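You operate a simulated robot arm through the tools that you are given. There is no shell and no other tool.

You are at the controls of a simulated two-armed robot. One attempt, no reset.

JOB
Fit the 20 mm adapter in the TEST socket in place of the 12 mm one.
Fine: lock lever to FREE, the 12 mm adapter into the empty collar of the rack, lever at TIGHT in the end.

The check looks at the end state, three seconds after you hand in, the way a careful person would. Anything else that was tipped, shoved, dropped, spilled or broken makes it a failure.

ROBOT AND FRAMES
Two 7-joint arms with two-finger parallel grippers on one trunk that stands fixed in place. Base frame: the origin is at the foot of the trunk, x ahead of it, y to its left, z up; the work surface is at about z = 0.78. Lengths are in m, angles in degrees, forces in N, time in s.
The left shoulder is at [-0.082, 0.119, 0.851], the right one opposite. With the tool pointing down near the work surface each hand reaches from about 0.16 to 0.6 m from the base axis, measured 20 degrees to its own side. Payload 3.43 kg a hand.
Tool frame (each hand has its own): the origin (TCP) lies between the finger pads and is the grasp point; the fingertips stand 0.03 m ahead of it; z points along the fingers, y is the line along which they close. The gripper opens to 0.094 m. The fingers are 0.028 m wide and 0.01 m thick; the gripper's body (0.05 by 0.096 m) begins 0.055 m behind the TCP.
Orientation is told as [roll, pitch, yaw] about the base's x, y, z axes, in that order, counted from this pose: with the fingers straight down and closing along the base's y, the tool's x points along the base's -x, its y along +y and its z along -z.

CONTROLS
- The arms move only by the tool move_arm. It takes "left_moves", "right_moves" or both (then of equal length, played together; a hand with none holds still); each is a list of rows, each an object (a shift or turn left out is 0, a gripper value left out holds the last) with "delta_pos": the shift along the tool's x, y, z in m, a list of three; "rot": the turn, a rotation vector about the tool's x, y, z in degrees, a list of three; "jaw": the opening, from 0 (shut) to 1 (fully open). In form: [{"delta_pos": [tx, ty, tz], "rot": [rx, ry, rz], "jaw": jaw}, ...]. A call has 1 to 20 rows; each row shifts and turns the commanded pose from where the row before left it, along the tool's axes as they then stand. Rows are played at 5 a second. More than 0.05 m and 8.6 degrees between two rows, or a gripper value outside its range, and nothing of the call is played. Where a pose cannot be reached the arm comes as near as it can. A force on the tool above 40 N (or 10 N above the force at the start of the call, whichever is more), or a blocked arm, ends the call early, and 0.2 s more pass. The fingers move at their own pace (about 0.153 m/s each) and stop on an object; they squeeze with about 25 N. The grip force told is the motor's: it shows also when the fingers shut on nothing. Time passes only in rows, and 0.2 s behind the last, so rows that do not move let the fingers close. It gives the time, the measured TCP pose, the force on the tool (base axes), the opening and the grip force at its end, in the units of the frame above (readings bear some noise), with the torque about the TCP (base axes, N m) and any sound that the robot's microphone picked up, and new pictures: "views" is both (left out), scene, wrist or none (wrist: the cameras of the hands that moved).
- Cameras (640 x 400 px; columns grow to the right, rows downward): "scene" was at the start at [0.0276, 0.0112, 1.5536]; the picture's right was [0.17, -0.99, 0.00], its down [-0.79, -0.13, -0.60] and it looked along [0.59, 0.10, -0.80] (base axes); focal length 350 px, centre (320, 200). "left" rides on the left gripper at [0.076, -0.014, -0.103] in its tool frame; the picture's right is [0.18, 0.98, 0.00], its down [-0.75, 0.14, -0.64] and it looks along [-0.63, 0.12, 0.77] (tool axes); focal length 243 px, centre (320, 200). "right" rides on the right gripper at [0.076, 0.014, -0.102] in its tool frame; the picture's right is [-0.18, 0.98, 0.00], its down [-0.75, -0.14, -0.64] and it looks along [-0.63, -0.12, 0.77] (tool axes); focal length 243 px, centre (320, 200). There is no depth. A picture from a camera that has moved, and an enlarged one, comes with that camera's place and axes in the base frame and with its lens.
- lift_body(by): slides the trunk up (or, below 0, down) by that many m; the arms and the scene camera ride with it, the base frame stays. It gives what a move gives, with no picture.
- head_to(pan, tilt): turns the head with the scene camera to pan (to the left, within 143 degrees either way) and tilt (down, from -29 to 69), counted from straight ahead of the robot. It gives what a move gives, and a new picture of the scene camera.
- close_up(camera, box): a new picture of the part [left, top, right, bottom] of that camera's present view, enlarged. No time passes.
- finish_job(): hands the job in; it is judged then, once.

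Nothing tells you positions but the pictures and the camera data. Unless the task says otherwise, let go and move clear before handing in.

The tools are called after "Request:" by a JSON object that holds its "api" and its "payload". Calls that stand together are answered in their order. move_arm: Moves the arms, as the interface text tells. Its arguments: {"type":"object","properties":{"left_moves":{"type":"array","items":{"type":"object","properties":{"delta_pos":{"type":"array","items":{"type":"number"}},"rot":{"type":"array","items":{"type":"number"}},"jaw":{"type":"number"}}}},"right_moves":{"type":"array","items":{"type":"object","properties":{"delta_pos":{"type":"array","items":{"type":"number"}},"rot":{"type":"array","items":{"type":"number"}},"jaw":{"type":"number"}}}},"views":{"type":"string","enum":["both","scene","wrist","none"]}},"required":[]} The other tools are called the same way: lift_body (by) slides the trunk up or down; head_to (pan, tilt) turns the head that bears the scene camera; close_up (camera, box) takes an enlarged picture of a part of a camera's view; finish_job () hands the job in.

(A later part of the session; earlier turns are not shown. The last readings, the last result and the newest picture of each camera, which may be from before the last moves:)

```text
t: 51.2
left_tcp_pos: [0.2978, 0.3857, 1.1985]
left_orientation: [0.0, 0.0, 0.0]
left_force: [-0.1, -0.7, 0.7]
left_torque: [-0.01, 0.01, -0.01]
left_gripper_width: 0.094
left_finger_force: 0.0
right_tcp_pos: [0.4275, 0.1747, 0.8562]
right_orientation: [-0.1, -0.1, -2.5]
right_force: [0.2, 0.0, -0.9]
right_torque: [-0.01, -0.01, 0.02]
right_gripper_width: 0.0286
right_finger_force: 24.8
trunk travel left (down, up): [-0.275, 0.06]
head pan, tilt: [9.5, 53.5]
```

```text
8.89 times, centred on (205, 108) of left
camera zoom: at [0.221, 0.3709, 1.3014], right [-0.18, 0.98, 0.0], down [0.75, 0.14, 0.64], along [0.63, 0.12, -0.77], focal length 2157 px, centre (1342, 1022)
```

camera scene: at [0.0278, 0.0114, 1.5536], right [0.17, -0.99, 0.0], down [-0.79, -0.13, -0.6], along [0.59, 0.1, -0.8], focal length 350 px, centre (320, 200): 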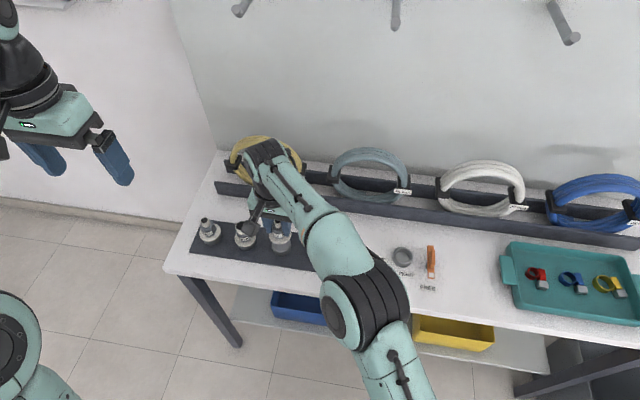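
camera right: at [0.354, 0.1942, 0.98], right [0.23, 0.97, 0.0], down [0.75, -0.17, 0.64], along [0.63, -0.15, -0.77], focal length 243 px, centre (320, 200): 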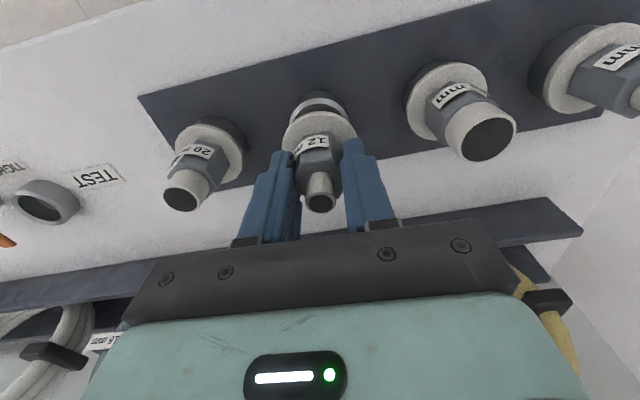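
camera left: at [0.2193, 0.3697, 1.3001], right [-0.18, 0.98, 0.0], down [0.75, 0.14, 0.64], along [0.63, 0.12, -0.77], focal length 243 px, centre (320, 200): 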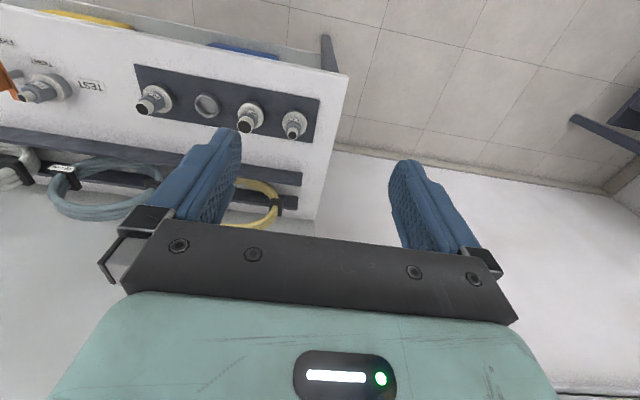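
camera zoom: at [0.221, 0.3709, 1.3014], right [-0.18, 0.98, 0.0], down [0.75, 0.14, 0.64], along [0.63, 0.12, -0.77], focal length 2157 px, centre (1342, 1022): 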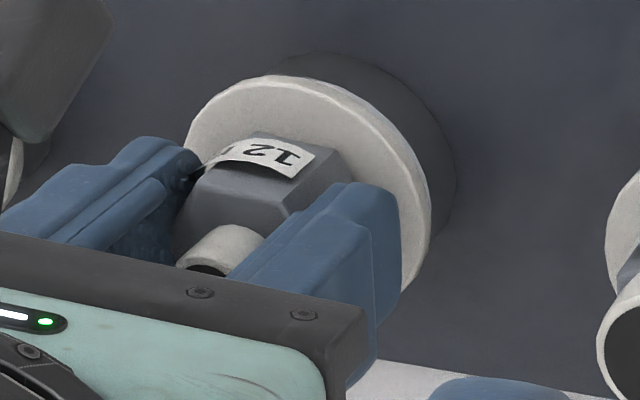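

The flange is now only a few millimetres above the rim and still free, so the spigot appears to be inside the collar. Continuing until it seats.

Request:
{"api": "move_arm", "payload": {"right_moves": [{"delta_pos": [0, 0, 0.0015]}, {"delta_pos": [0, 0, 0.0015]}, {"delta_pos": [0, 0, 0.001]}, {}], "views": "none"}}

Request:
{"api": "close_up", "payload": {"camera": "scene", "box": [262, 228, 298, 258]}}

Request:
{"api": "close_up", "payload": {"camera": "left", "box": [180, 85, 230, 130]}}

```text
t: 52.2
left_tcp_pos: [0.2974, 0.3854, 1.199]
left_orientation: [0.0, 0.0, 0.0]
left_force: [-0.3, 1.0, 0.1]
left_torque: [-0.01, 0.0, 0.0]
left_gripper_width: 0.094
left_finger_force: 0.0
right_tcp_pos: [0.429, 0.1762, 0.8528]
right_orientation: [-0.1, -0.1, -2.5]
right_force: [0.5, -0.4, -1.2]
right_torque: [0.02, -0.02, 0.0]
right_gripper_width: 0.0287
right_finger_force: 24.7
trunk travel left (down, up): [-0.275, 0.06]
head pan, tilt: [9.5, 53.5]
```

```text
13.33 times, centred on (280, 243) of scene
camera zoom: at [0.0277, 0.0113, 1.5536], right [0.17, -0.99, 0.0], down [-0.79, -0.13, -0.6], along [0.59, 0.1, -0.8], focal length 4669 px, centre (853, -373)
```

zoom: 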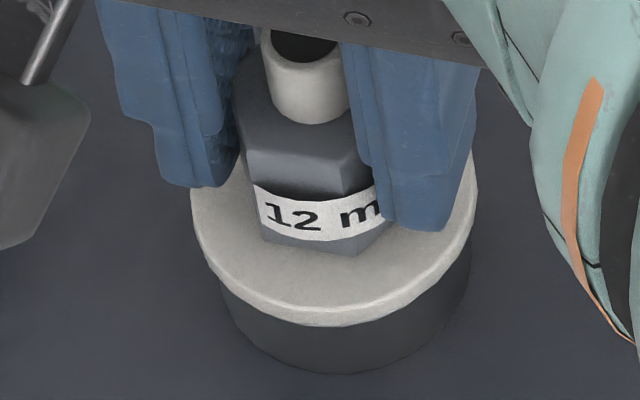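

```text
8.89 times, centred on (205, 108) of left
camera zoom: at [0.221, 0.3709, 1.3013], right [-0.18, 0.98, 0.0], down [0.75, 0.14, 0.64], along [0.63, 0.12, -0.77], focal length 2157 px, centre (1342, 1022)
```

zoom: 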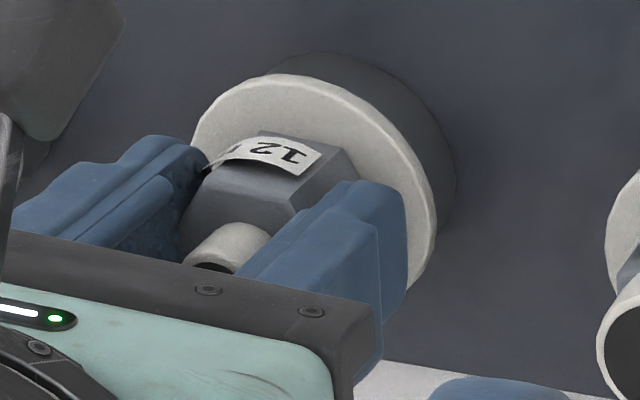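

Request:
{"api": "move_arm", "payload": {"right_moves": [{"delta_pos": [0, 0, 0.001]}, {"delta_pos": [0, 0, 0.001]}, {}], "views": "none"}}

Request:
{"api": "move_arm", "payload": {"right_moves": [{"delta_pos": [0, 0, 0.001]}, {"delta_pos": [0, 0, 0.001]}, {}], "views": "none"}}

Request:
{"api": "close_up", "payload": {"camera": "scene", "box": [262, 228, 298, 258]}}

```text
t: 53.0
left_tcp_pos: [0.2968, 0.3869, 1.1986]
left_orientation: [0.0, 0.0, 0.0]
left_force: [0.7, -1.5, -0.2]
left_torque: [0.0, 0.01, -0.02]
left_gripper_width: 0.0942
left_finger_force: 0.0
right_tcp_pos: [0.427, 0.1762, 0.852]
right_orientation: [-0.1, -0.1, -2.5]
right_force: [0.3, -0.1, -0.2]
right_torque: [-0.01, 0.01, 0.01]
right_gripper_width: 0.0289
right_finger_force: 25.3
trunk travel left (down, up): [-0.275, 0.06]
head pan, tilt: [9.5, 53.5]
```

```text
t: 53.8
left_tcp_pos: [0.2973, 0.3855, 1.1981]
left_orientation: [0.0, -0.1, -0.1]
left_force: [0.7, 0.0, 0.5]
left_torque: [0.0, 0.01, -0.01]
left_gripper_width: 0.094
left_finger_force: 0.0
right_tcp_pos: [0.4262, 0.1759, 0.8519]
right_orientation: [0.1, -0.2, -2.4]
right_force: [-3.4, 0.2, 15.2]
right_torque: [0.02, 0.26, 0.05]
right_gripper_width: 0.0287
right_finger_force: 24.8
trunk travel left (down, up): [-0.275, 0.06]
head pan, tilt: [9.5, 53.5]
```

```text
13.33 times, centred on (280, 243) of scene
camera zoom: at [0.0262, 0.0108, 1.5538], right [0.17, -0.99, 0.0], down [-0.79, -0.13, -0.6], along [0.59, 0.1, -0.8], focal length 4669 px, centre (853, -373)
```

zoom: 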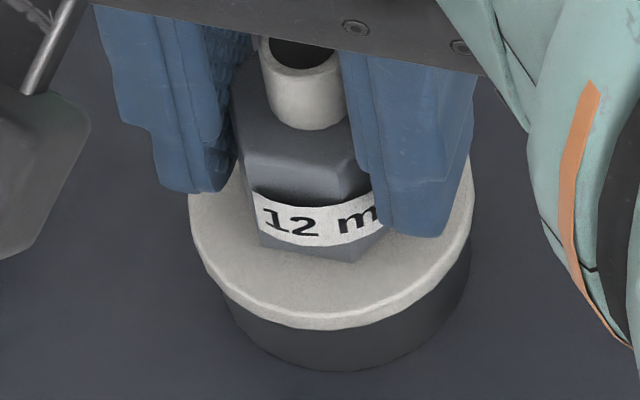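

Contact force rose to 15 N exactly at the expected seated height (TCP ≈ 0.851), and the rim no longer shows under the flange: the 12 mm adapter is seated. Now I open the fingers and rise.

Request:
{"api": "move_arm", "payload": {"right_moves": [{"delta_pos": [0, 0, -0.001]}, {"jaw": 0.4}, {"jaw": 0.5}, {}], "views": "wrist"}}

Request:
{"api": "close_up", "payload": {"camera": "scene", "box": [262, 228, 298, 258]}}

```text
t: 54.8
left_tcp_pos: [0.2972, 0.3851, 1.1974]
left_orientation: [0.0, 0.0, 0.0]
left_force: [0.0, 0.2, 0.6]
left_torque: [0.03, -0.03, 0.0]
left_gripper_width: 0.0939
left_finger_force: 0.1
right_tcp_pos: [0.4285, 0.1754, 0.8509]
right_orientation: [-0.1, -0.2, -2.4]
right_force: [-0.3, 0.5, 0.7]
right_torque: [0.01, -0.01, 0.01]
right_gripper_width: 0.0469
right_finger_force: 0.2
trunk travel left (down, up): [-0.275, 0.06]
head pan, tilt: [9.5, 53.5]
camera right: at [0.3523, 0.1938, 0.9533], right [0.23, 0.97, 0.0], down [0.75, -0.17, 0.64], along [0.63, -0.15, -0.77], focal length 243 px, centre (320, 200)
```

right: 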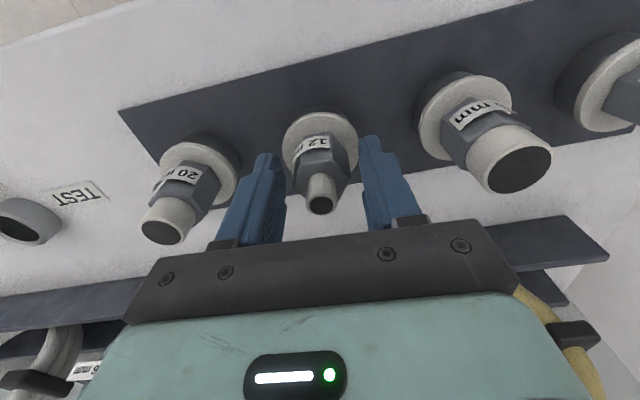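

```text
13.33 times, centred on (280, 243) of scene
camera zoom: at [0.0276, 0.0112, 1.5536], right [0.17, -0.99, 0.0], down [-0.79, -0.13, -0.6], along [0.59, 0.1, -0.8], focal length 4669 px, centre (853, -373)
```

zoom: 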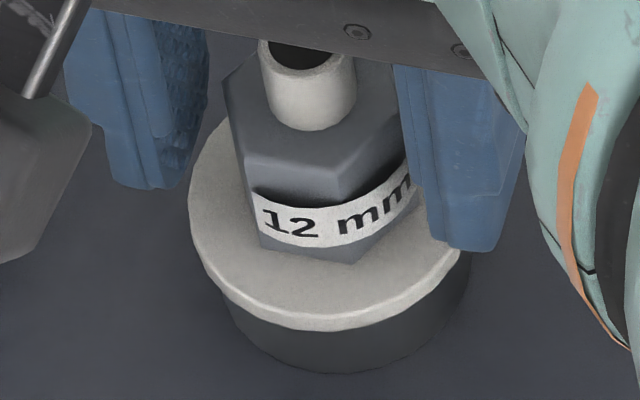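

The 12 mm adapter stays put in the rack collar. I'll rise straight up, ease back, and look down on both adapters to get the 20 mm hex's orientation right this time.

Request:
{"api": "move_arm", "payload": {"right_moves": [{"delta_pos": [0, 0, -0.02]}, {"delta_pos": [0, 0, -0.02]}, {"delta_pos": [0.004, 0, -0.018]}, {"delta_pos": [0.02, -0.02, -0.01]}, {"delta_pos": [0.015, -0.03, -0.005]}, {"delta_pos": [0, -0.02, 0]}, {}], "views": "both"}}

Request:
{"api": "close_up", "payload": {"camera": "right", "box": [200, 20, 440, 170]}}

Request:
{"api": "close_up", "payload": {"camera": "scene", "box": [262, 220, 338, 270]}}

Request:
{"api": "close_up", "payload": {"camera": "left", "box": [130, 70, 250, 145]}}

```text
t: 56.4
left_tcp_pos: [0.2967, 0.3865, 1.1979]
left_orientation: [0.0, -0.2, 0.0]
left_force: [-0.9, 0.7, 0.5]
left_torque: [0.03, -0.02, -0.04]
left_gripper_width: 0.094
left_finger_force: 0.1
right_tcp_pos: [0.385, 0.1093, 0.9226]
right_orientation: [-0.1, -0.1, -2.4]
right_force: [0.5, -0.3, -0.3]
right_torque: [0.01, 0.01, -0.02]
right_gripper_width: 0.0471
right_finger_force: 0.0
trunk travel left (down, up): [-0.275, 0.06]
head pan, tilt: [9.5, 53.5]
camera scene: at [0.0276, 0.0115, 1.5536], right [0.17, -0.99, 0.0], down [-0.79, -0.13, -0.6], along [0.59, 0.1, -0.8], focal length 350 px, centre (320, 200)
camera right: at [0.3104, 0.1267, 1.0254], right [0.23, 0.97, 0.0], down [0.75, -0.17, 0.64], along [0.63, -0.15, -0.77], focal length 243 px, centre (320, 200)
```

scene: 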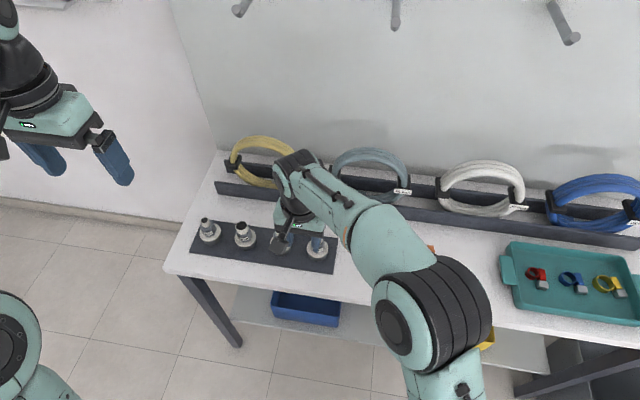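
right: 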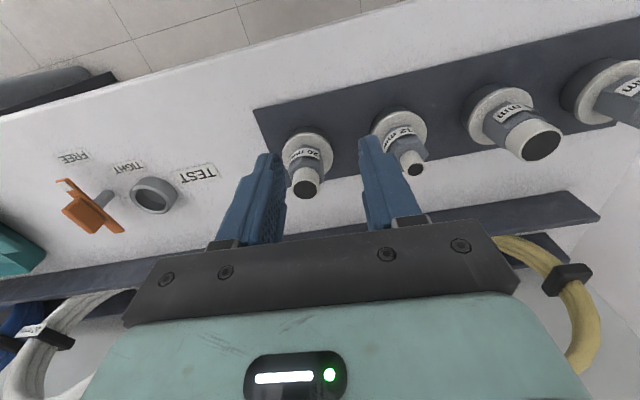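

```text
2.67 times, centred on (320, 95) of right
camera zoom: at [0.3104, 0.1267, 1.0254], right [0.23, 0.97, 0.0], down [0.75, -0.17, 0.64], along [0.63, -0.15, -0.77], focal length 647 px, centre (320, 480)
```

zoom: 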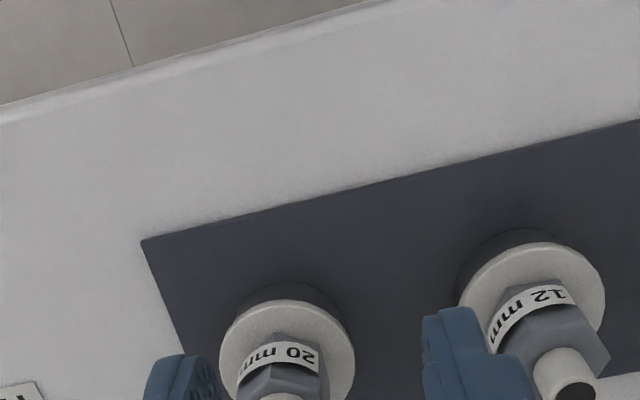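

```text
8.00 times, centred on (300, 245) of scene
camera zoom: at [0.0276, 0.0115, 1.5536], right [0.17, -0.99, 0.0], down [-0.79, -0.13, -0.6], along [0.59, 0.1, -0.8], focal length 2802 px, centre (480, -160)
```

zoom: 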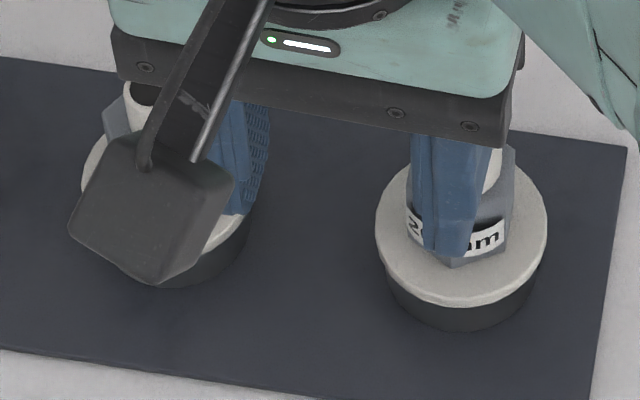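

```text
5.33 times, centred on (190, 108) of left
camera zoom: at [0.2209, 0.3711, 1.3013], right [-0.18, 0.98, 0.0], down [0.75, 0.14, 0.64], along [0.63, 0.12, -0.77], focal length 1294 px, centre (1013, 693)
```

zoom: 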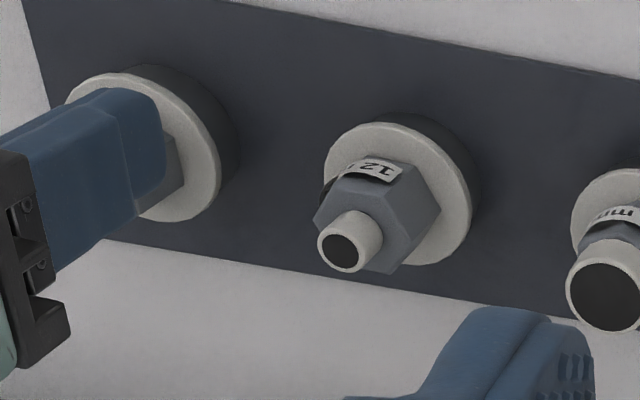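

Request:
{"api": "close_up", "payload": {"camera": "left", "box": [184, 88, 224, 123]}}

Request:
{"api": "close_up", "payload": {"camera": "right", "box": [280, 120, 340, 200]}}

Request:
{"api": "close_up", "payload": {"camera": "right", "box": [370, 100, 440, 180]}}

```text
11.43 times, centred on (204, 106) of left
camera zoom: at [0.2209, 0.3711, 1.3013], right [-0.18, 0.98, 0.0], down [0.75, 0.14, 0.64], along [0.63, 0.12, -0.77], focal length 2773 px, centre (1646, 1280)
```

zoom: 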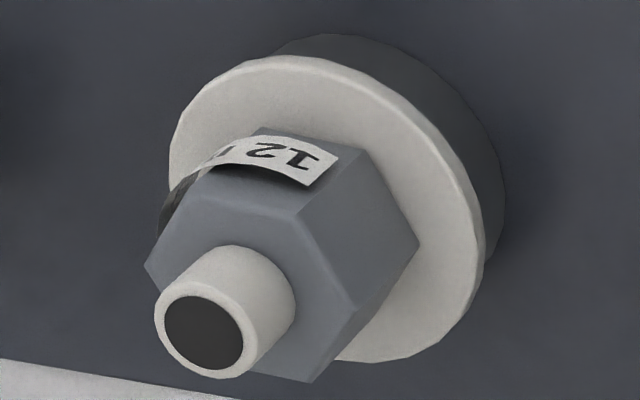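

```text
5.00 times, centred on (310, 160) of right
camera zoom: at [0.3104, 0.1267, 1.0254], right [0.23, 0.97, 0.0], down [0.75, -0.17, 0.64], along [0.63, -0.15, -0.77], focal length 1213 px, centre (370, 400)
```

zoom: 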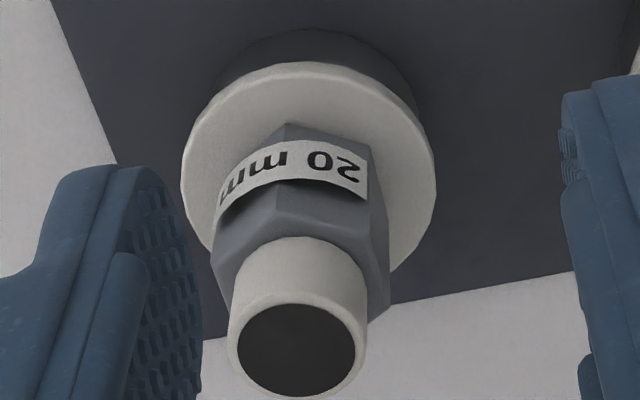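

```text
5.00 times, centred on (405, 140) of right
camera zoom: at [0.3104, 0.1267, 1.0254], right [0.23, 0.97, 0.0], down [0.75, -0.17, 0.64], along [0.63, -0.15, -0.77], focal length 1213 px, centre (-105, 500)
```

zoom: 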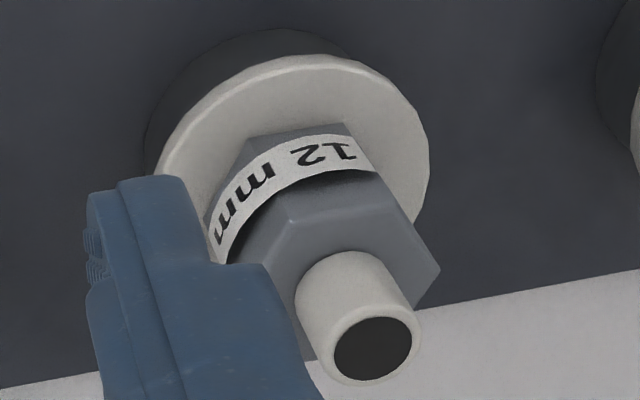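

The 12 mm adapter is seated upright in its collar. The grip readings (33 → 28.7 mm, the corner-to-flat ratio of a hexagon) show I should hold these hexes turned by 30°, so I'll rotate the hand to yaw +30° and move over the 20 mm adapter.

Request:
{"api": "move_arm", "payload": {"right_moves": [{"rot": [0, 0, -8.1], "delta_pos": [0, 0, -0.005]}, {"rot": [0, 0, -8.1]}, {"rot": [0, 0, -8.1]}, {"rot": [0, 0, -8.1]}, {"delta_pos": [-0.0125, -0.0218, 0]}, {"delta_pos": [-0.0125, -0.0219, 0]}, {}, {}], "views": "both"}}

Request:
{"api": "close_up", "payload": {"camera": "right", "box": [240, 60, 400, 220]}}

Request:
{"api": "close_up", "payload": {"camera": "scene", "box": [262, 200, 352, 270]}}

Request:
{"api": "close_up", "payload": {"camera": "left", "box": [110, 60, 230, 135]}}

```text
t: 58.2
left_tcp_pos: [0.2984, 0.3858, 1.199]
left_orientation: [0.0, 0.0, 0.0]
left_force: [0.0, -0.1, -0.1]
left_torque: [-0.02, 0.03, -0.02]
left_gripper_width: 0.0939
left_finger_force: 0.0
right_tcp_pos: [0.4278, 0.0823, 0.9293]
right_orientation: [-0.1, -0.2, 30.0]
right_force: [-0.1, 1.0, -0.3]
right_torque: [-0.01, 0.0, -0.04]
right_gripper_width: 0.0473
right_finger_force: 0.0
trunk travel left (down, up): [-0.275, 0.06]
head pan, tilt: [9.5, 53.5]
camera scene: at [0.0278, 0.0112, 1.5536], right [0.17, -0.99, 0.0], down [-0.79, -0.13, -0.6], along [0.59, 0.1, -0.8], focal length 350 px, centre (320, 200)
camera right: at [0.3551, 0.058, 1.0319], right [-0.33, 0.94, 0.0], down [0.72, 0.25, 0.64], along [0.61, 0.21, -0.77], focal length 243 px, centre (320, 200)
```

scene: 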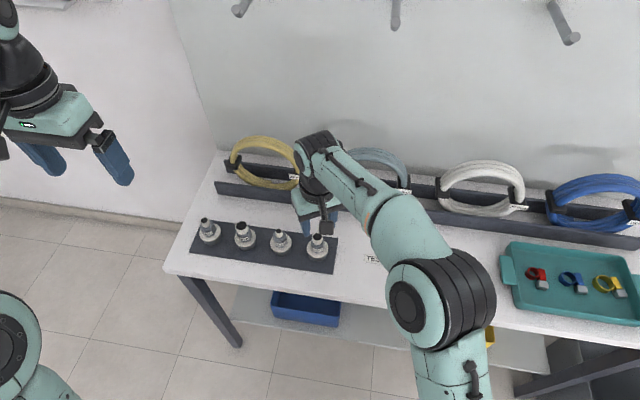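
right: 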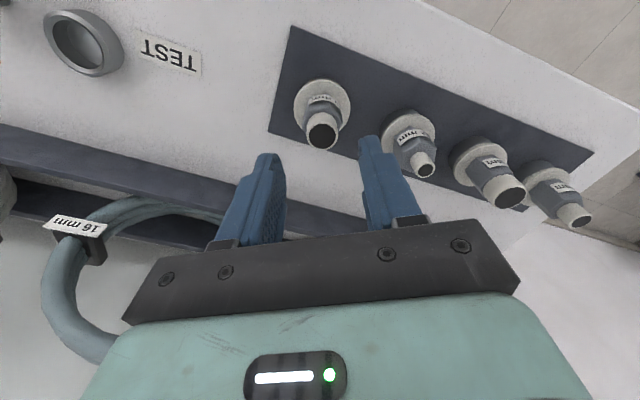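

```text
2.50 times, centred on (320, 140) of right
camera zoom: at [0.3551, 0.058, 1.0319], right [-0.33, 0.94, 0.0], down [0.72, 0.25, 0.64], along [0.61, 0.21, -0.77], focal length 606 px, centre (320, 350)
```

zoom: 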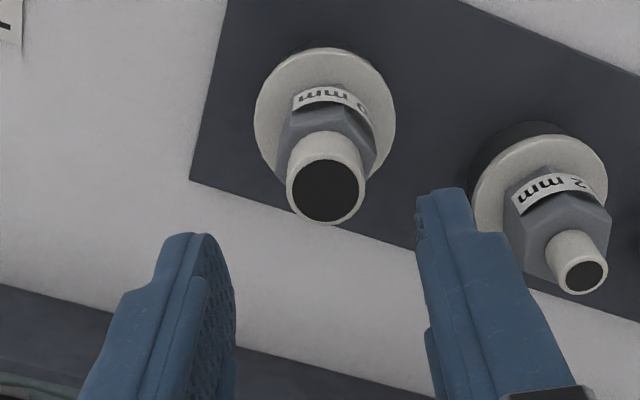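

```text
5.71 times, centred on (307, 235) of scene
camera zoom: at [0.0278, 0.0112, 1.5536], right [0.17, -0.99, 0.0], down [-0.79, -0.13, -0.6], along [0.59, 0.1, -0.8], focal length 2001 px, centre (394, 0)
```

zoom: 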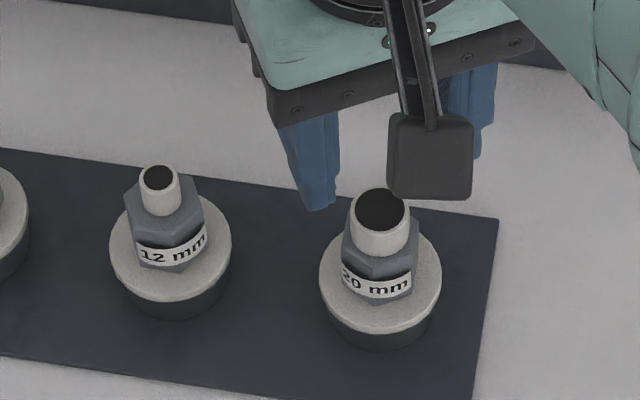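

```text
5.33 times, centred on (170, 98) of left
camera zoom: at [0.221, 0.3708, 1.3014], right [-0.18, 0.98, 0.0], down [0.75, 0.14, 0.64], along [0.63, 0.12, -0.77], focal length 1294 px, centre (1120, 747)
```

zoom: 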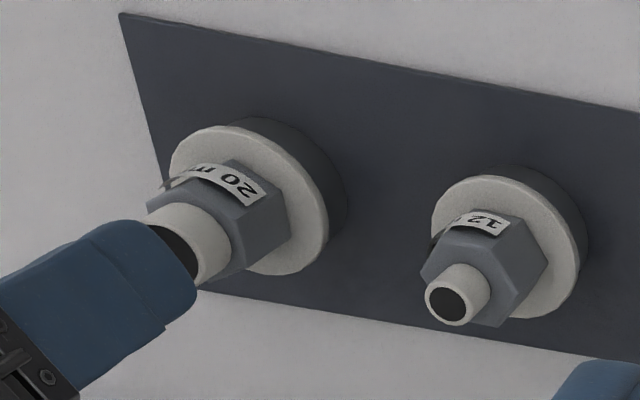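

The 12 mm adapter is properly seated and the hand is centred over the 20 mm adapter. Descending around its hex now.

Request:
{"api": "move_arm", "payload": {"right_moves": [{"delta_pos": [-0.0014, 0.0009, 0.03]}, {"delta_pos": [0, 0, 0.03]}, {"delta_pos": [0, 0, 0.02]}, {}, {}], "views": "wrist"}}

Request:
{"api": "close_up", "payload": {"camera": "right", "box": [240, 60, 400, 220]}}

Request:
{"api": "close_up", "payload": {"camera": "scene", "box": [282, 210, 352, 270]}}

```text
t: 59.4
left_tcp_pos: [0.2979, 0.386, 1.1979]
left_orientation: [0.0, 0.1, 0.0]
left_force: [0.6, 0.5, 0.1]
left_torque: [-0.02, -0.03, 0.01]
left_gripper_width: 0.0938
left_finger_force: 0.1
right_tcp_pos: [0.4305, 0.0827, 0.8497]
right_orientation: [-0.1, 0.0, 29.9]
right_force: [-0.3, -0.2, -0.3]
right_torque: [0.01, -0.03, 0.0]
right_gripper_width: 0.0469
right_finger_force: 0.2
trunk travel left (down, up): [-0.275, 0.06]
head pan, tilt: [9.5, 53.5]
camera right: at [0.3577, 0.058, 0.9522], right [-0.33, 0.94, 0.0], down [0.72, 0.25, 0.64], along [0.61, 0.21, -0.77], focal length 243 px, centre (320, 200)
```

right: 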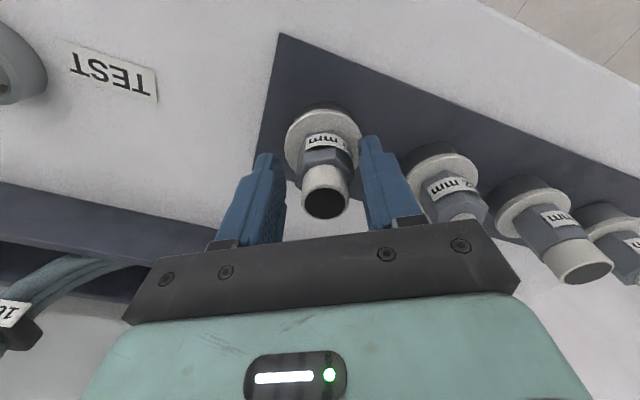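

```text
2.50 times, centred on (320, 140) of right
camera zoom: at [0.3577, 0.058, 0.9522], right [-0.33, 0.94, 0.0], down [0.72, 0.25, 0.64], along [0.61, 0.21, -0.77], focal length 606 px, centre (320, 350)
```

zoom: 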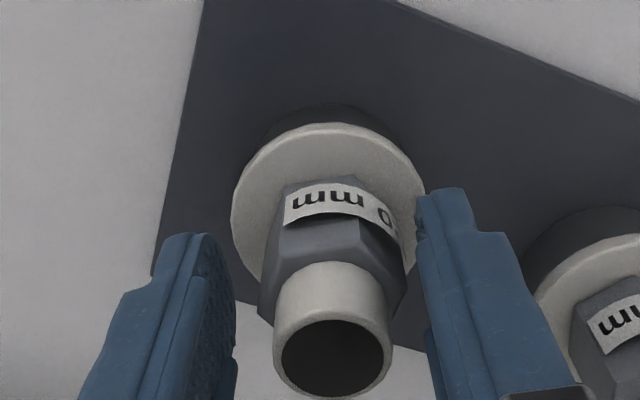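

```text
6.67 times, centred on (317, 240) of scene
camera zoom: at [0.0277, 0.0113, 1.5536], right [0.17, -0.99, 0.0], down [-0.79, -0.13, -0.6], along [0.59, 0.1, -0.8], focal length 2335 px, centre (340, -67)
```

zoom: 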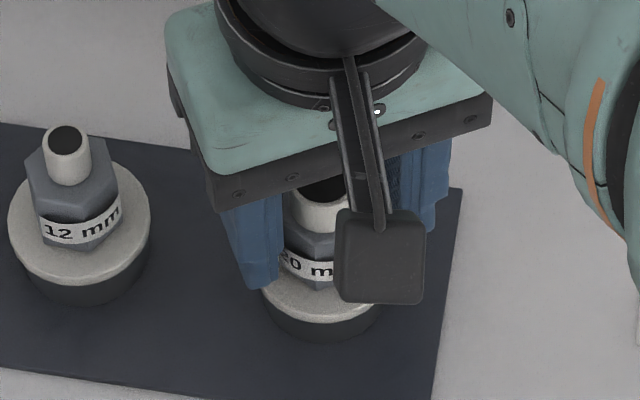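

Well centred. A few millimetres more down, then close.

Request:
{"api": "move_arm", "payload": {"right_moves": [{"delta_pos": [0, 0, 0.004]}, {"delta_pos": [0, 0, 0.004]}, {}, {"jaw": 0.35}, {"jaw": 0.0}, {}, {}, {}], "views": "wrist"}}

Request:
{"api": "close_up", "payload": {"camera": "right", "box": [240, 60, 400, 220]}}

```text
t: 61.2
left_tcp_pos: [0.2976, 0.3864, 1.1983]
left_orientation: [-0.1, 0.0, -0.1]
left_force: [-1.0, -0.4, 0.1]
left_torque: [-0.03, -0.02, 0.01]
left_gripper_width: 0.0942
left_finger_force: 0.0
right_tcp_pos: [0.4324, 0.083, 0.8418]
right_orientation: [-0.1, -0.2, 30.0]
right_force: [-2.4, 4.1, -0.3]
right_torque: [0.16, 0.11, 0.0]
right_gripper_width: 0.0297
right_finger_force: 24.8
trunk travel left (down, up): [-0.275, 0.06]
head pan, tilt: [9.5, 53.5]
camera right: at [0.3579, 0.0586, 0.944], right [-0.33, 0.94, 0.0], down [0.72, 0.25, 0.64], along [0.61, 0.21, -0.77], focal length 243 px, centre (320, 200)
```

right: 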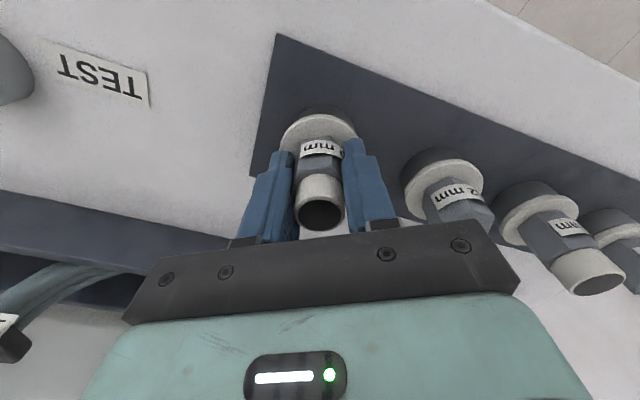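

```text
2.50 times, centred on (320, 140) of right
camera zoom: at [0.3579, 0.0586, 0.944], right [-0.33, 0.94, 0.0], down [0.72, 0.25, 0.64], along [0.61, 0.21, -0.77], focal length 606 px, centre (320, 350)
```

zoom: 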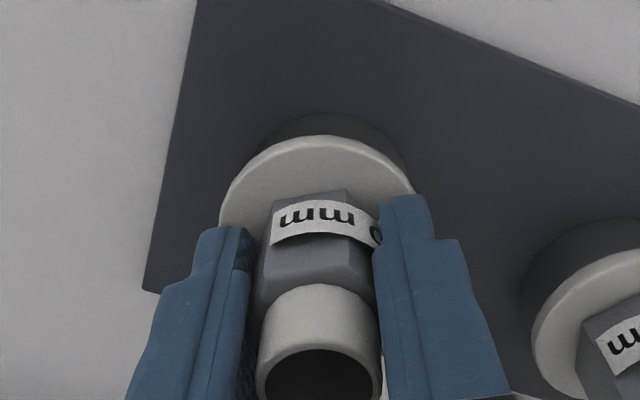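

The grip is now 29.7 mm, on the flats. I'll relax the slight side load, then lift gently.

Request:
{"api": "move_arm", "payload": {"right_moves": [{"delta_pos": [0, 0.0009, 0]}, {}, {"delta_pos": [0, 0, -0.003]}, {"delta_pos": [0, 0, -0.004]}, {"delta_pos": [0, 0, -0.004]}, {}], "views": "none"}}

Request:
{"api": "close_up", "payload": {"camera": "scene", "box": [282, 210, 352, 270]}}

Request:
{"api": "close_up", "payload": {"camera": "right", "box": [240, 60, 400, 220]}}

```text
t: 62.6
left_tcp_pos: [0.2979, 0.3852, 1.1975]
left_orientation: [0.0, 0.0, -0.1]
left_force: [0.7, -0.1, -0.2]
left_torque: [0.01, 0.03, -0.04]
left_gripper_width: 0.0939
left_finger_force: 0.1
right_tcp_pos: [0.4303, 0.0854, 0.8522]
right_orientation: [-0.1, -0.2, 29.9]
right_force: [-0.7, -0.6, -0.1]
right_torque: [-0.01, -0.02, 0.01]
right_gripper_width: 0.0294
right_finger_force: 25.3
trunk travel left (down, up): [-0.275, 0.06]
head pan, tilt: [9.5, 53.5]
```

```text
6.67 times, centred on (317, 240) of scene
camera zoom: at [0.0277, 0.0112, 1.5536], right [0.17, -0.99, 0.0], down [-0.79, -0.13, -0.6], along [0.59, 0.1, -0.8], focal length 2335 px, centre (340, -67)
```

zoom: 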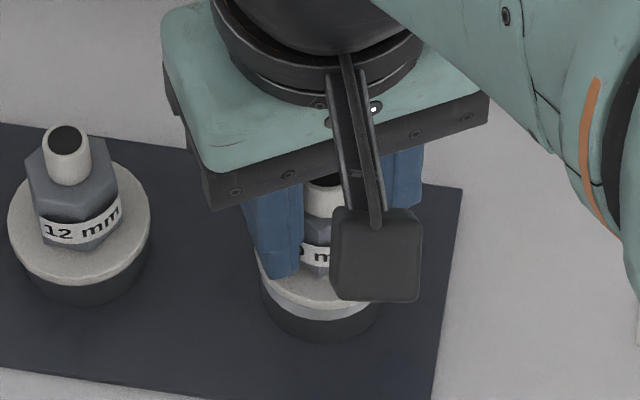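

```text
2.50 times, centred on (320, 140) of right
camera zoom: at [0.357, 0.059, 0.9544], right [-0.33, 0.94, 0.0], down [0.72, 0.25, 0.64], along [0.61, 0.21, -0.77], focal length 606 px, centre (320, 350)
```

zoom: 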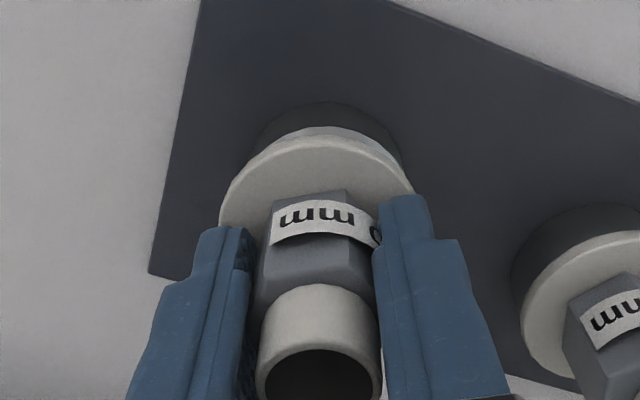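

The 20 mm adapter lifts out cleanly and isn't slipping. I'll raise it to z≈0.91 and carry it across to the TEST socket.

Request:
{"api": "move_arm", "payload": {"right_moves": [{"delta_pos": [0, 0, -0.03]}, {"delta_pos": [0, 0, -0.028]}, {"delta_pos": [0.0143, -0.0309, 0]}, {"delta_pos": [0.0143, -0.0309, 0]}, {"delta_pos": [0.0143, -0.0309, 0]}, {"delta_pos": [0.0143, -0.0309, 0]}, {"delta_pos": [0.0143, -0.0309, 0]}, {"delta_pos": [0.0143, -0.0311, 0]}, {}, {}], "views": "both"}}

Request:
{"api": "close_up", "payload": {"camera": "right", "box": [220, 20, 420, 220]}}

Request:
{"api": "close_up", "payload": {"camera": "scene", "box": [364, 200, 464, 280]}}

Request:
{"api": "close_up", "payload": {"camera": "left", "box": [0, 40, 160, 140]}}

```text
t: 64.8
left_tcp_pos: [0.2964, 0.3857, 1.1984]
left_orientation: [0.0, 0.0, 0.0]
left_force: [0.2, -0.6, -0.2]
left_torque: [0.01, 0.02, -0.01]
left_gripper_width: 0.0941
left_finger_force: 0.1
right_tcp_pos: [0.4491, -0.1178, 0.9101]
right_orientation: [-0.1, -0.1, 30.0]
right_force: [0.5, 0.5, -1.2]
right_torque: [0.0, -0.01, -0.02]
right_gripper_width: 0.0294
right_finger_force: 24.6
trunk travel left (down, up): [-0.275, 0.06]
head pan, tilt: [9.5, 53.5]
camera scene: at [0.0278, 0.0109, 1.5536], right [0.17, -0.99, 0.0], down [-0.79, -0.13, -0.6], along [0.59, 0.1, -0.8], focal length 350 px, centre (320, 200)
camera right: at [0.3759, -0.1423, 1.0132], right [-0.33, 0.94, 0.0], down [0.72, 0.25, 0.64], along [0.61, 0.21, -0.77], focal length 243 px, centre (320, 200)
```

scene: 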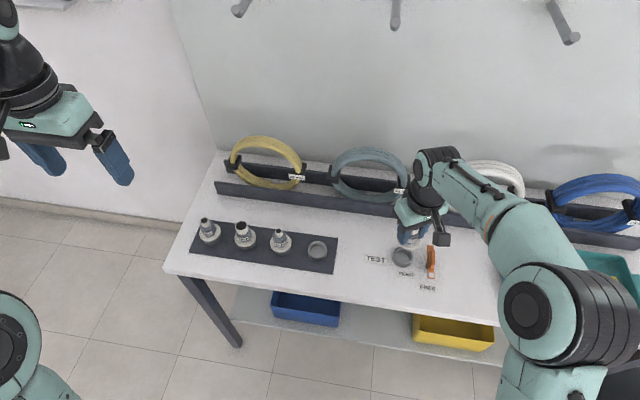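
right: 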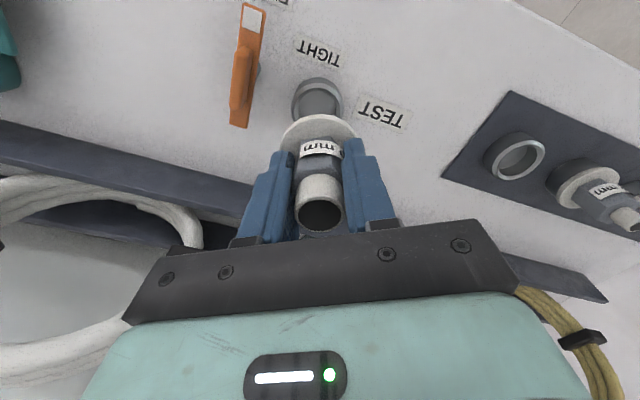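

```text
2.00 times, centred on (320, 120) of right
camera zoom: at [0.3759, -0.1423, 1.0132], right [-0.33, 0.94, 0.0], down [0.72, 0.25, 0.64], along [0.61, 0.21, -0.77], focal length 485 px, centre (320, 360)
```

zoom: 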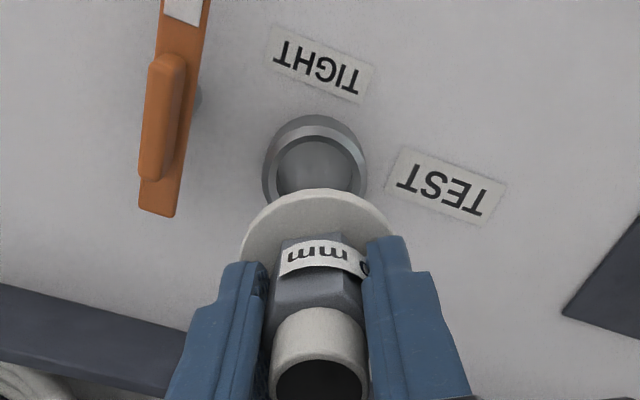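

```text
5.00 times, centred on (414, 240) of scene
camera zoom: at [0.0278, 0.0109, 1.5536], right [0.17, -0.99, 0.0], down [-0.79, -0.13, -0.6], along [0.59, 0.1, -0.8], focal length 1751 px, centre (-150, 0)
```

zoom: 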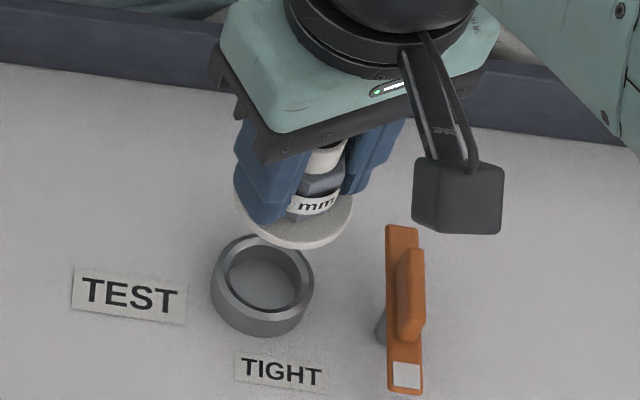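

```text
4.00 times, centred on (80, 90) of left
camera zoom: at [0.221, 0.3705, 1.3014], right [-0.18, 0.98, 0.0], down [0.75, 0.14, 0.64], along [0.63, 0.12, -0.77], focal length 970 px, centre (1280, 640)
```

zoom: 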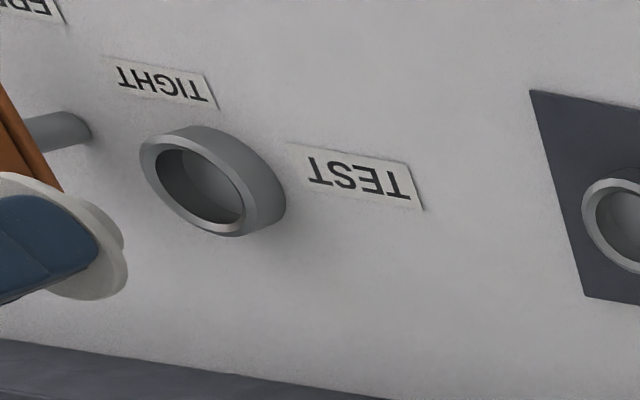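

The rack now shows the emptied fourth collar, and the 20 mm adapter hangs almost exactly over TEST; the cameras suggest a correction of about -1 mm in each axis. I'll apply that and come down to just above the rim.

Request:
{"api": "move_arm", "payload": {"right_moves": [{"delta_pos": [0.0013, -0.0008, 0.015]}, {"delta_pos": [0, 0, 0.015]}, {"delta_pos": [0, 0, 0.012]}, {}, {}], "views": "wrist"}}

Request:
{"api": "close_up", "payload": {"camera": "right", "box": [240, 60, 400, 220]}}

Request:
{"api": "close_up", "payload": {"camera": "scene", "box": [380, 230, 430, 275]}}

Request:
{"api": "close_up", "payload": {"camera": "left", "box": [0, 50, 90, 120]}}

```text
t: 66.0
left_tcp_pos: [0.2971, 0.3865, 1.1974]
left_orientation: [0.0, 0.0, 0.0]
left_force: [-0.4, -0.2, -0.2]
left_torque: [-0.02, -0.02, 0.02]
left_gripper_width: 0.094
left_finger_force: 0.1
right_tcp_pos: [0.4479, -0.1204, 0.8687]
right_orientation: [0.0, -0.1, 29.9]
right_force: [0.0, -0.1, -1.8]
right_torque: [0.01, -0.03, -0.01]
right_gripper_width: 0.0297
right_finger_force: 24.8
trunk travel left (down, up): [-0.275, 0.06]
head pan, tilt: [9.5, 53.5]
camera right: at [0.3742, -0.1453, 0.9712], right [-0.33, 0.94, 0.0], down [0.72, 0.25, 0.64], along [0.61, 0.21, -0.77], focal length 243 px, centre (320, 200)
```

right: 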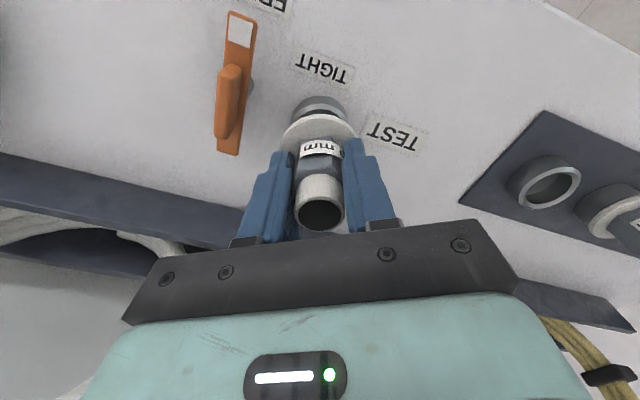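

```text
2.50 times, centred on (320, 140) of right
camera zoom: at [0.3742, -0.1453, 0.9712], right [-0.33, 0.94, 0.0], down [0.72, 0.25, 0.64], along [0.61, 0.21, -0.77], focal length 606 px, centre (320, 350)
```

zoom: 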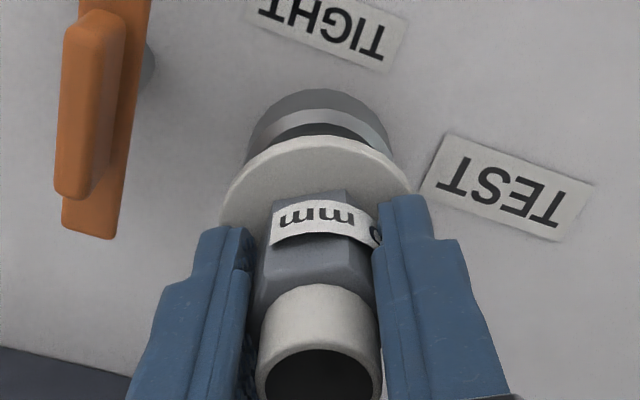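

```text
8.89 times, centred on (405, 252) of scene
camera zoom: at [0.0278, 0.0112, 1.5536], right [0.17, -0.99, 0.0], down [-0.79, -0.13, -0.6], along [0.59, 0.1, -0.8], focal length 3113 px, centre (-436, -267)
```

zoom: 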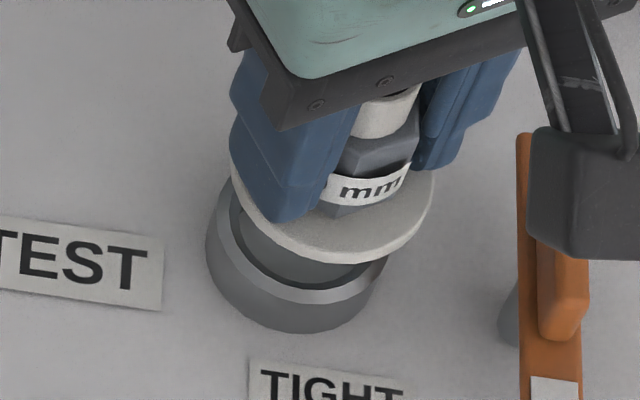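

```text
5.71 times, centred on (45, 85) of left
camera zoom: at [0.221, 0.3708, 1.3014], right [-0.18, 0.98, 0.0], down [0.75, 0.14, 0.64], along [0.63, 0.12, -0.77], focal length 1386 px, centre (1891, 857)
```

zoom: 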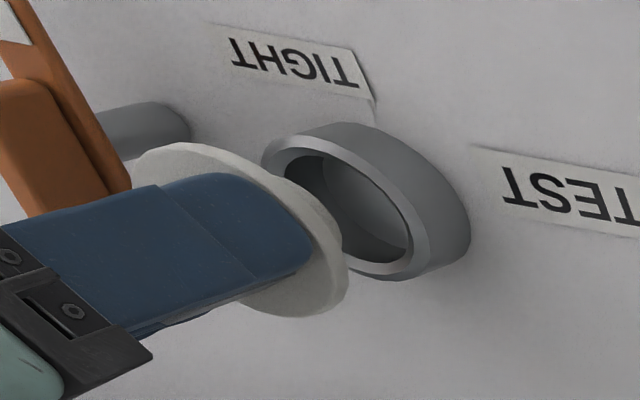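

Close: averaged over cameras, the adapter should shift about +0.6 mm in x and +1.4 mm in y. I'll apply that and lower slowly.

Request:
{"api": "move_arm", "payload": {"right_moves": [{"delta_pos": [-0.0012, 0.0009, 0.002]}, {"delta_pos": [0, 0, 0.003]}, {"delta_pos": [0, 0, 0.003]}, {}], "views": "none"}}

Request:
{"api": "close_up", "payload": {"camera": "right", "box": [270, 80, 370, 170]}}

Request:
{"api": "close_up", "payload": {"camera": "scene", "box": [380, 230, 430, 275]}}

Request:
{"api": "close_up", "payload": {"camera": "left", "box": [0, 60, 80, 110]}}

```text
t: 67.0
left_tcp_pos: [0.2973, 0.3852, 1.1985]
left_orientation: [0.0, 0.0, 0.0]
left_force: [0.7, -0.6, -0.4]
left_torque: [0.0, -0.01, 0.01]
left_gripper_width: 0.0938
left_finger_force: 0.1
right_tcp_pos: [0.4475, -0.118, 0.8585]
right_orientation: [-0.1, 0.0, 29.9]
right_force: [-0.4, -0.1, -0.8]
right_torque: [0.0, -0.01, -0.01]
right_gripper_width: 0.0298
right_finger_force: 25.4
trunk travel left (down, up): [-0.275, 0.06]
head pan, tilt: [9.5, 53.5]
```

```text
4.44 times, centred on (320, 125) of right
camera zoom: at [0.3745, -0.1433, 0.9629], right [-0.33, 0.94, 0.0], down [0.72, 0.25, 0.64], along [0.61, 0.21, -0.77], focal length 1078 px, centre (320, 533)
```

zoom: 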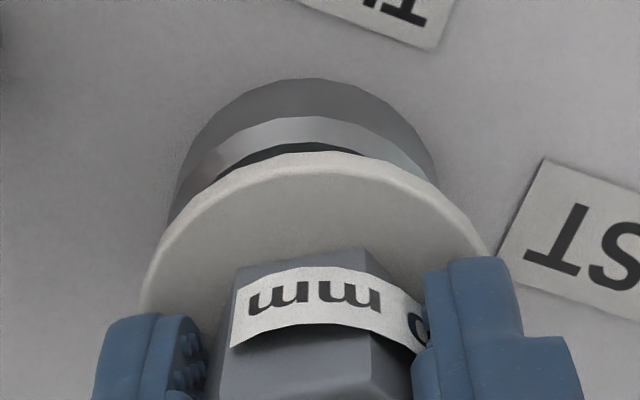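

```text
8.89 times, centred on (405, 252) of scene
camera zoom: at [0.0277, 0.0112, 1.5536], right [0.17, -0.99, 0.0], down [-0.79, -0.13, -0.6], along [0.59, 0.1, -0.8], focal length 3113 px, centre (-436, -267)
```

zoom: 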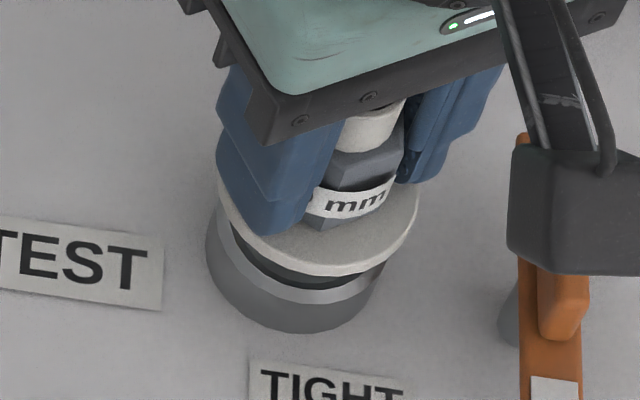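

```text
8.00 times, centred on (40, 85) of left
camera zoom: at [0.221, 0.3708, 1.3014], right [-0.18, 0.98, 0.0], down [0.75, 0.14, 0.64], along [0.63, 0.12, -0.77], focal length 1941 px, centre (2560, 1120)
```

zoom: 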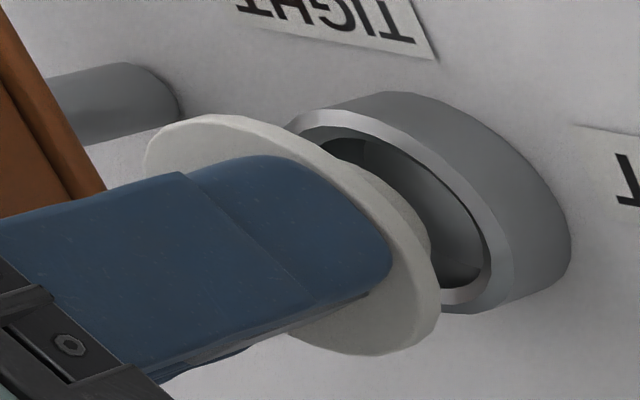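

After allowing for the partly hidden rim edges, both cameras agree to within about half a millimetre. Lowering in small steps while watching the force.

Request:
{"api": "move_arm", "payload": {"right_moves": [{"delta_pos": [0, 0, 0.002]}, {"delta_pos": [0, 0, 0.002]}, {"delta_pos": [0, 0, 0.001]}, {}], "views": "none"}}

Request:
{"api": "close_up", "payload": {"camera": "scene", "box": [380, 230, 430, 275]}}

Request:
{"api": "close_up", "payload": {"camera": "left", "box": [0, 60, 80, 110]}}

```text
t: 68.0
left_tcp_pos: [0.2977, 0.386, 1.1986]
left_orientation: [0.0, 0.1, 0.1]
left_force: [-0.1, 0.2, -0.3]
left_torque: [0.0, 0.02, -0.01]
left_gripper_width: 0.0941
left_finger_force: 0.1
right_tcp_pos: [0.4483, -0.1187, 0.8551]
right_orientation: [-0.2, -0.1, 30.0]
right_force: [0.3, 0.1, -1.0]
right_torque: [0.03, 0.02, -0.04]
right_gripper_width: 0.0293
right_finger_force: 25.4
trunk travel left (down, up): [-0.275, 0.06]
head pan, tilt: [9.5, 53.5]
```

```text
8.89 times, centred on (405, 252) of scene
camera zoom: at [0.0277, 0.0112, 1.5536], right [0.17, -0.99, 0.0], down [-0.79, -0.13, -0.6], along [0.59, 0.1, -0.8], focal length 3113 px, centre (-436, -267)
```

zoom: 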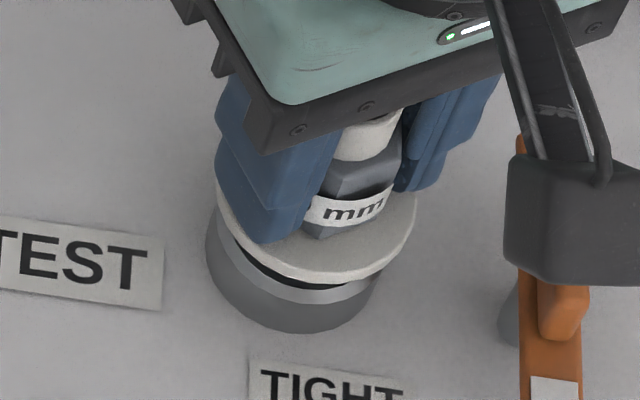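

```text
8.00 times, centred on (40, 85) of left
camera zoom: at [0.221, 0.3708, 1.3014], right [-0.18, 0.98, 0.0], down [0.75, 0.14, 0.64], along [0.63, 0.12, -0.77], focal length 1941 px, centre (2560, 1120)
```

zoom: 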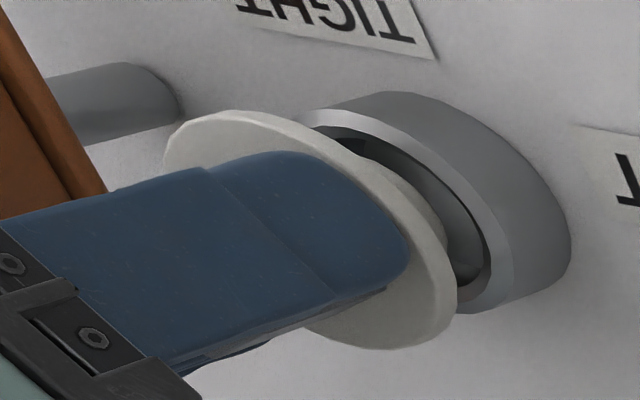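

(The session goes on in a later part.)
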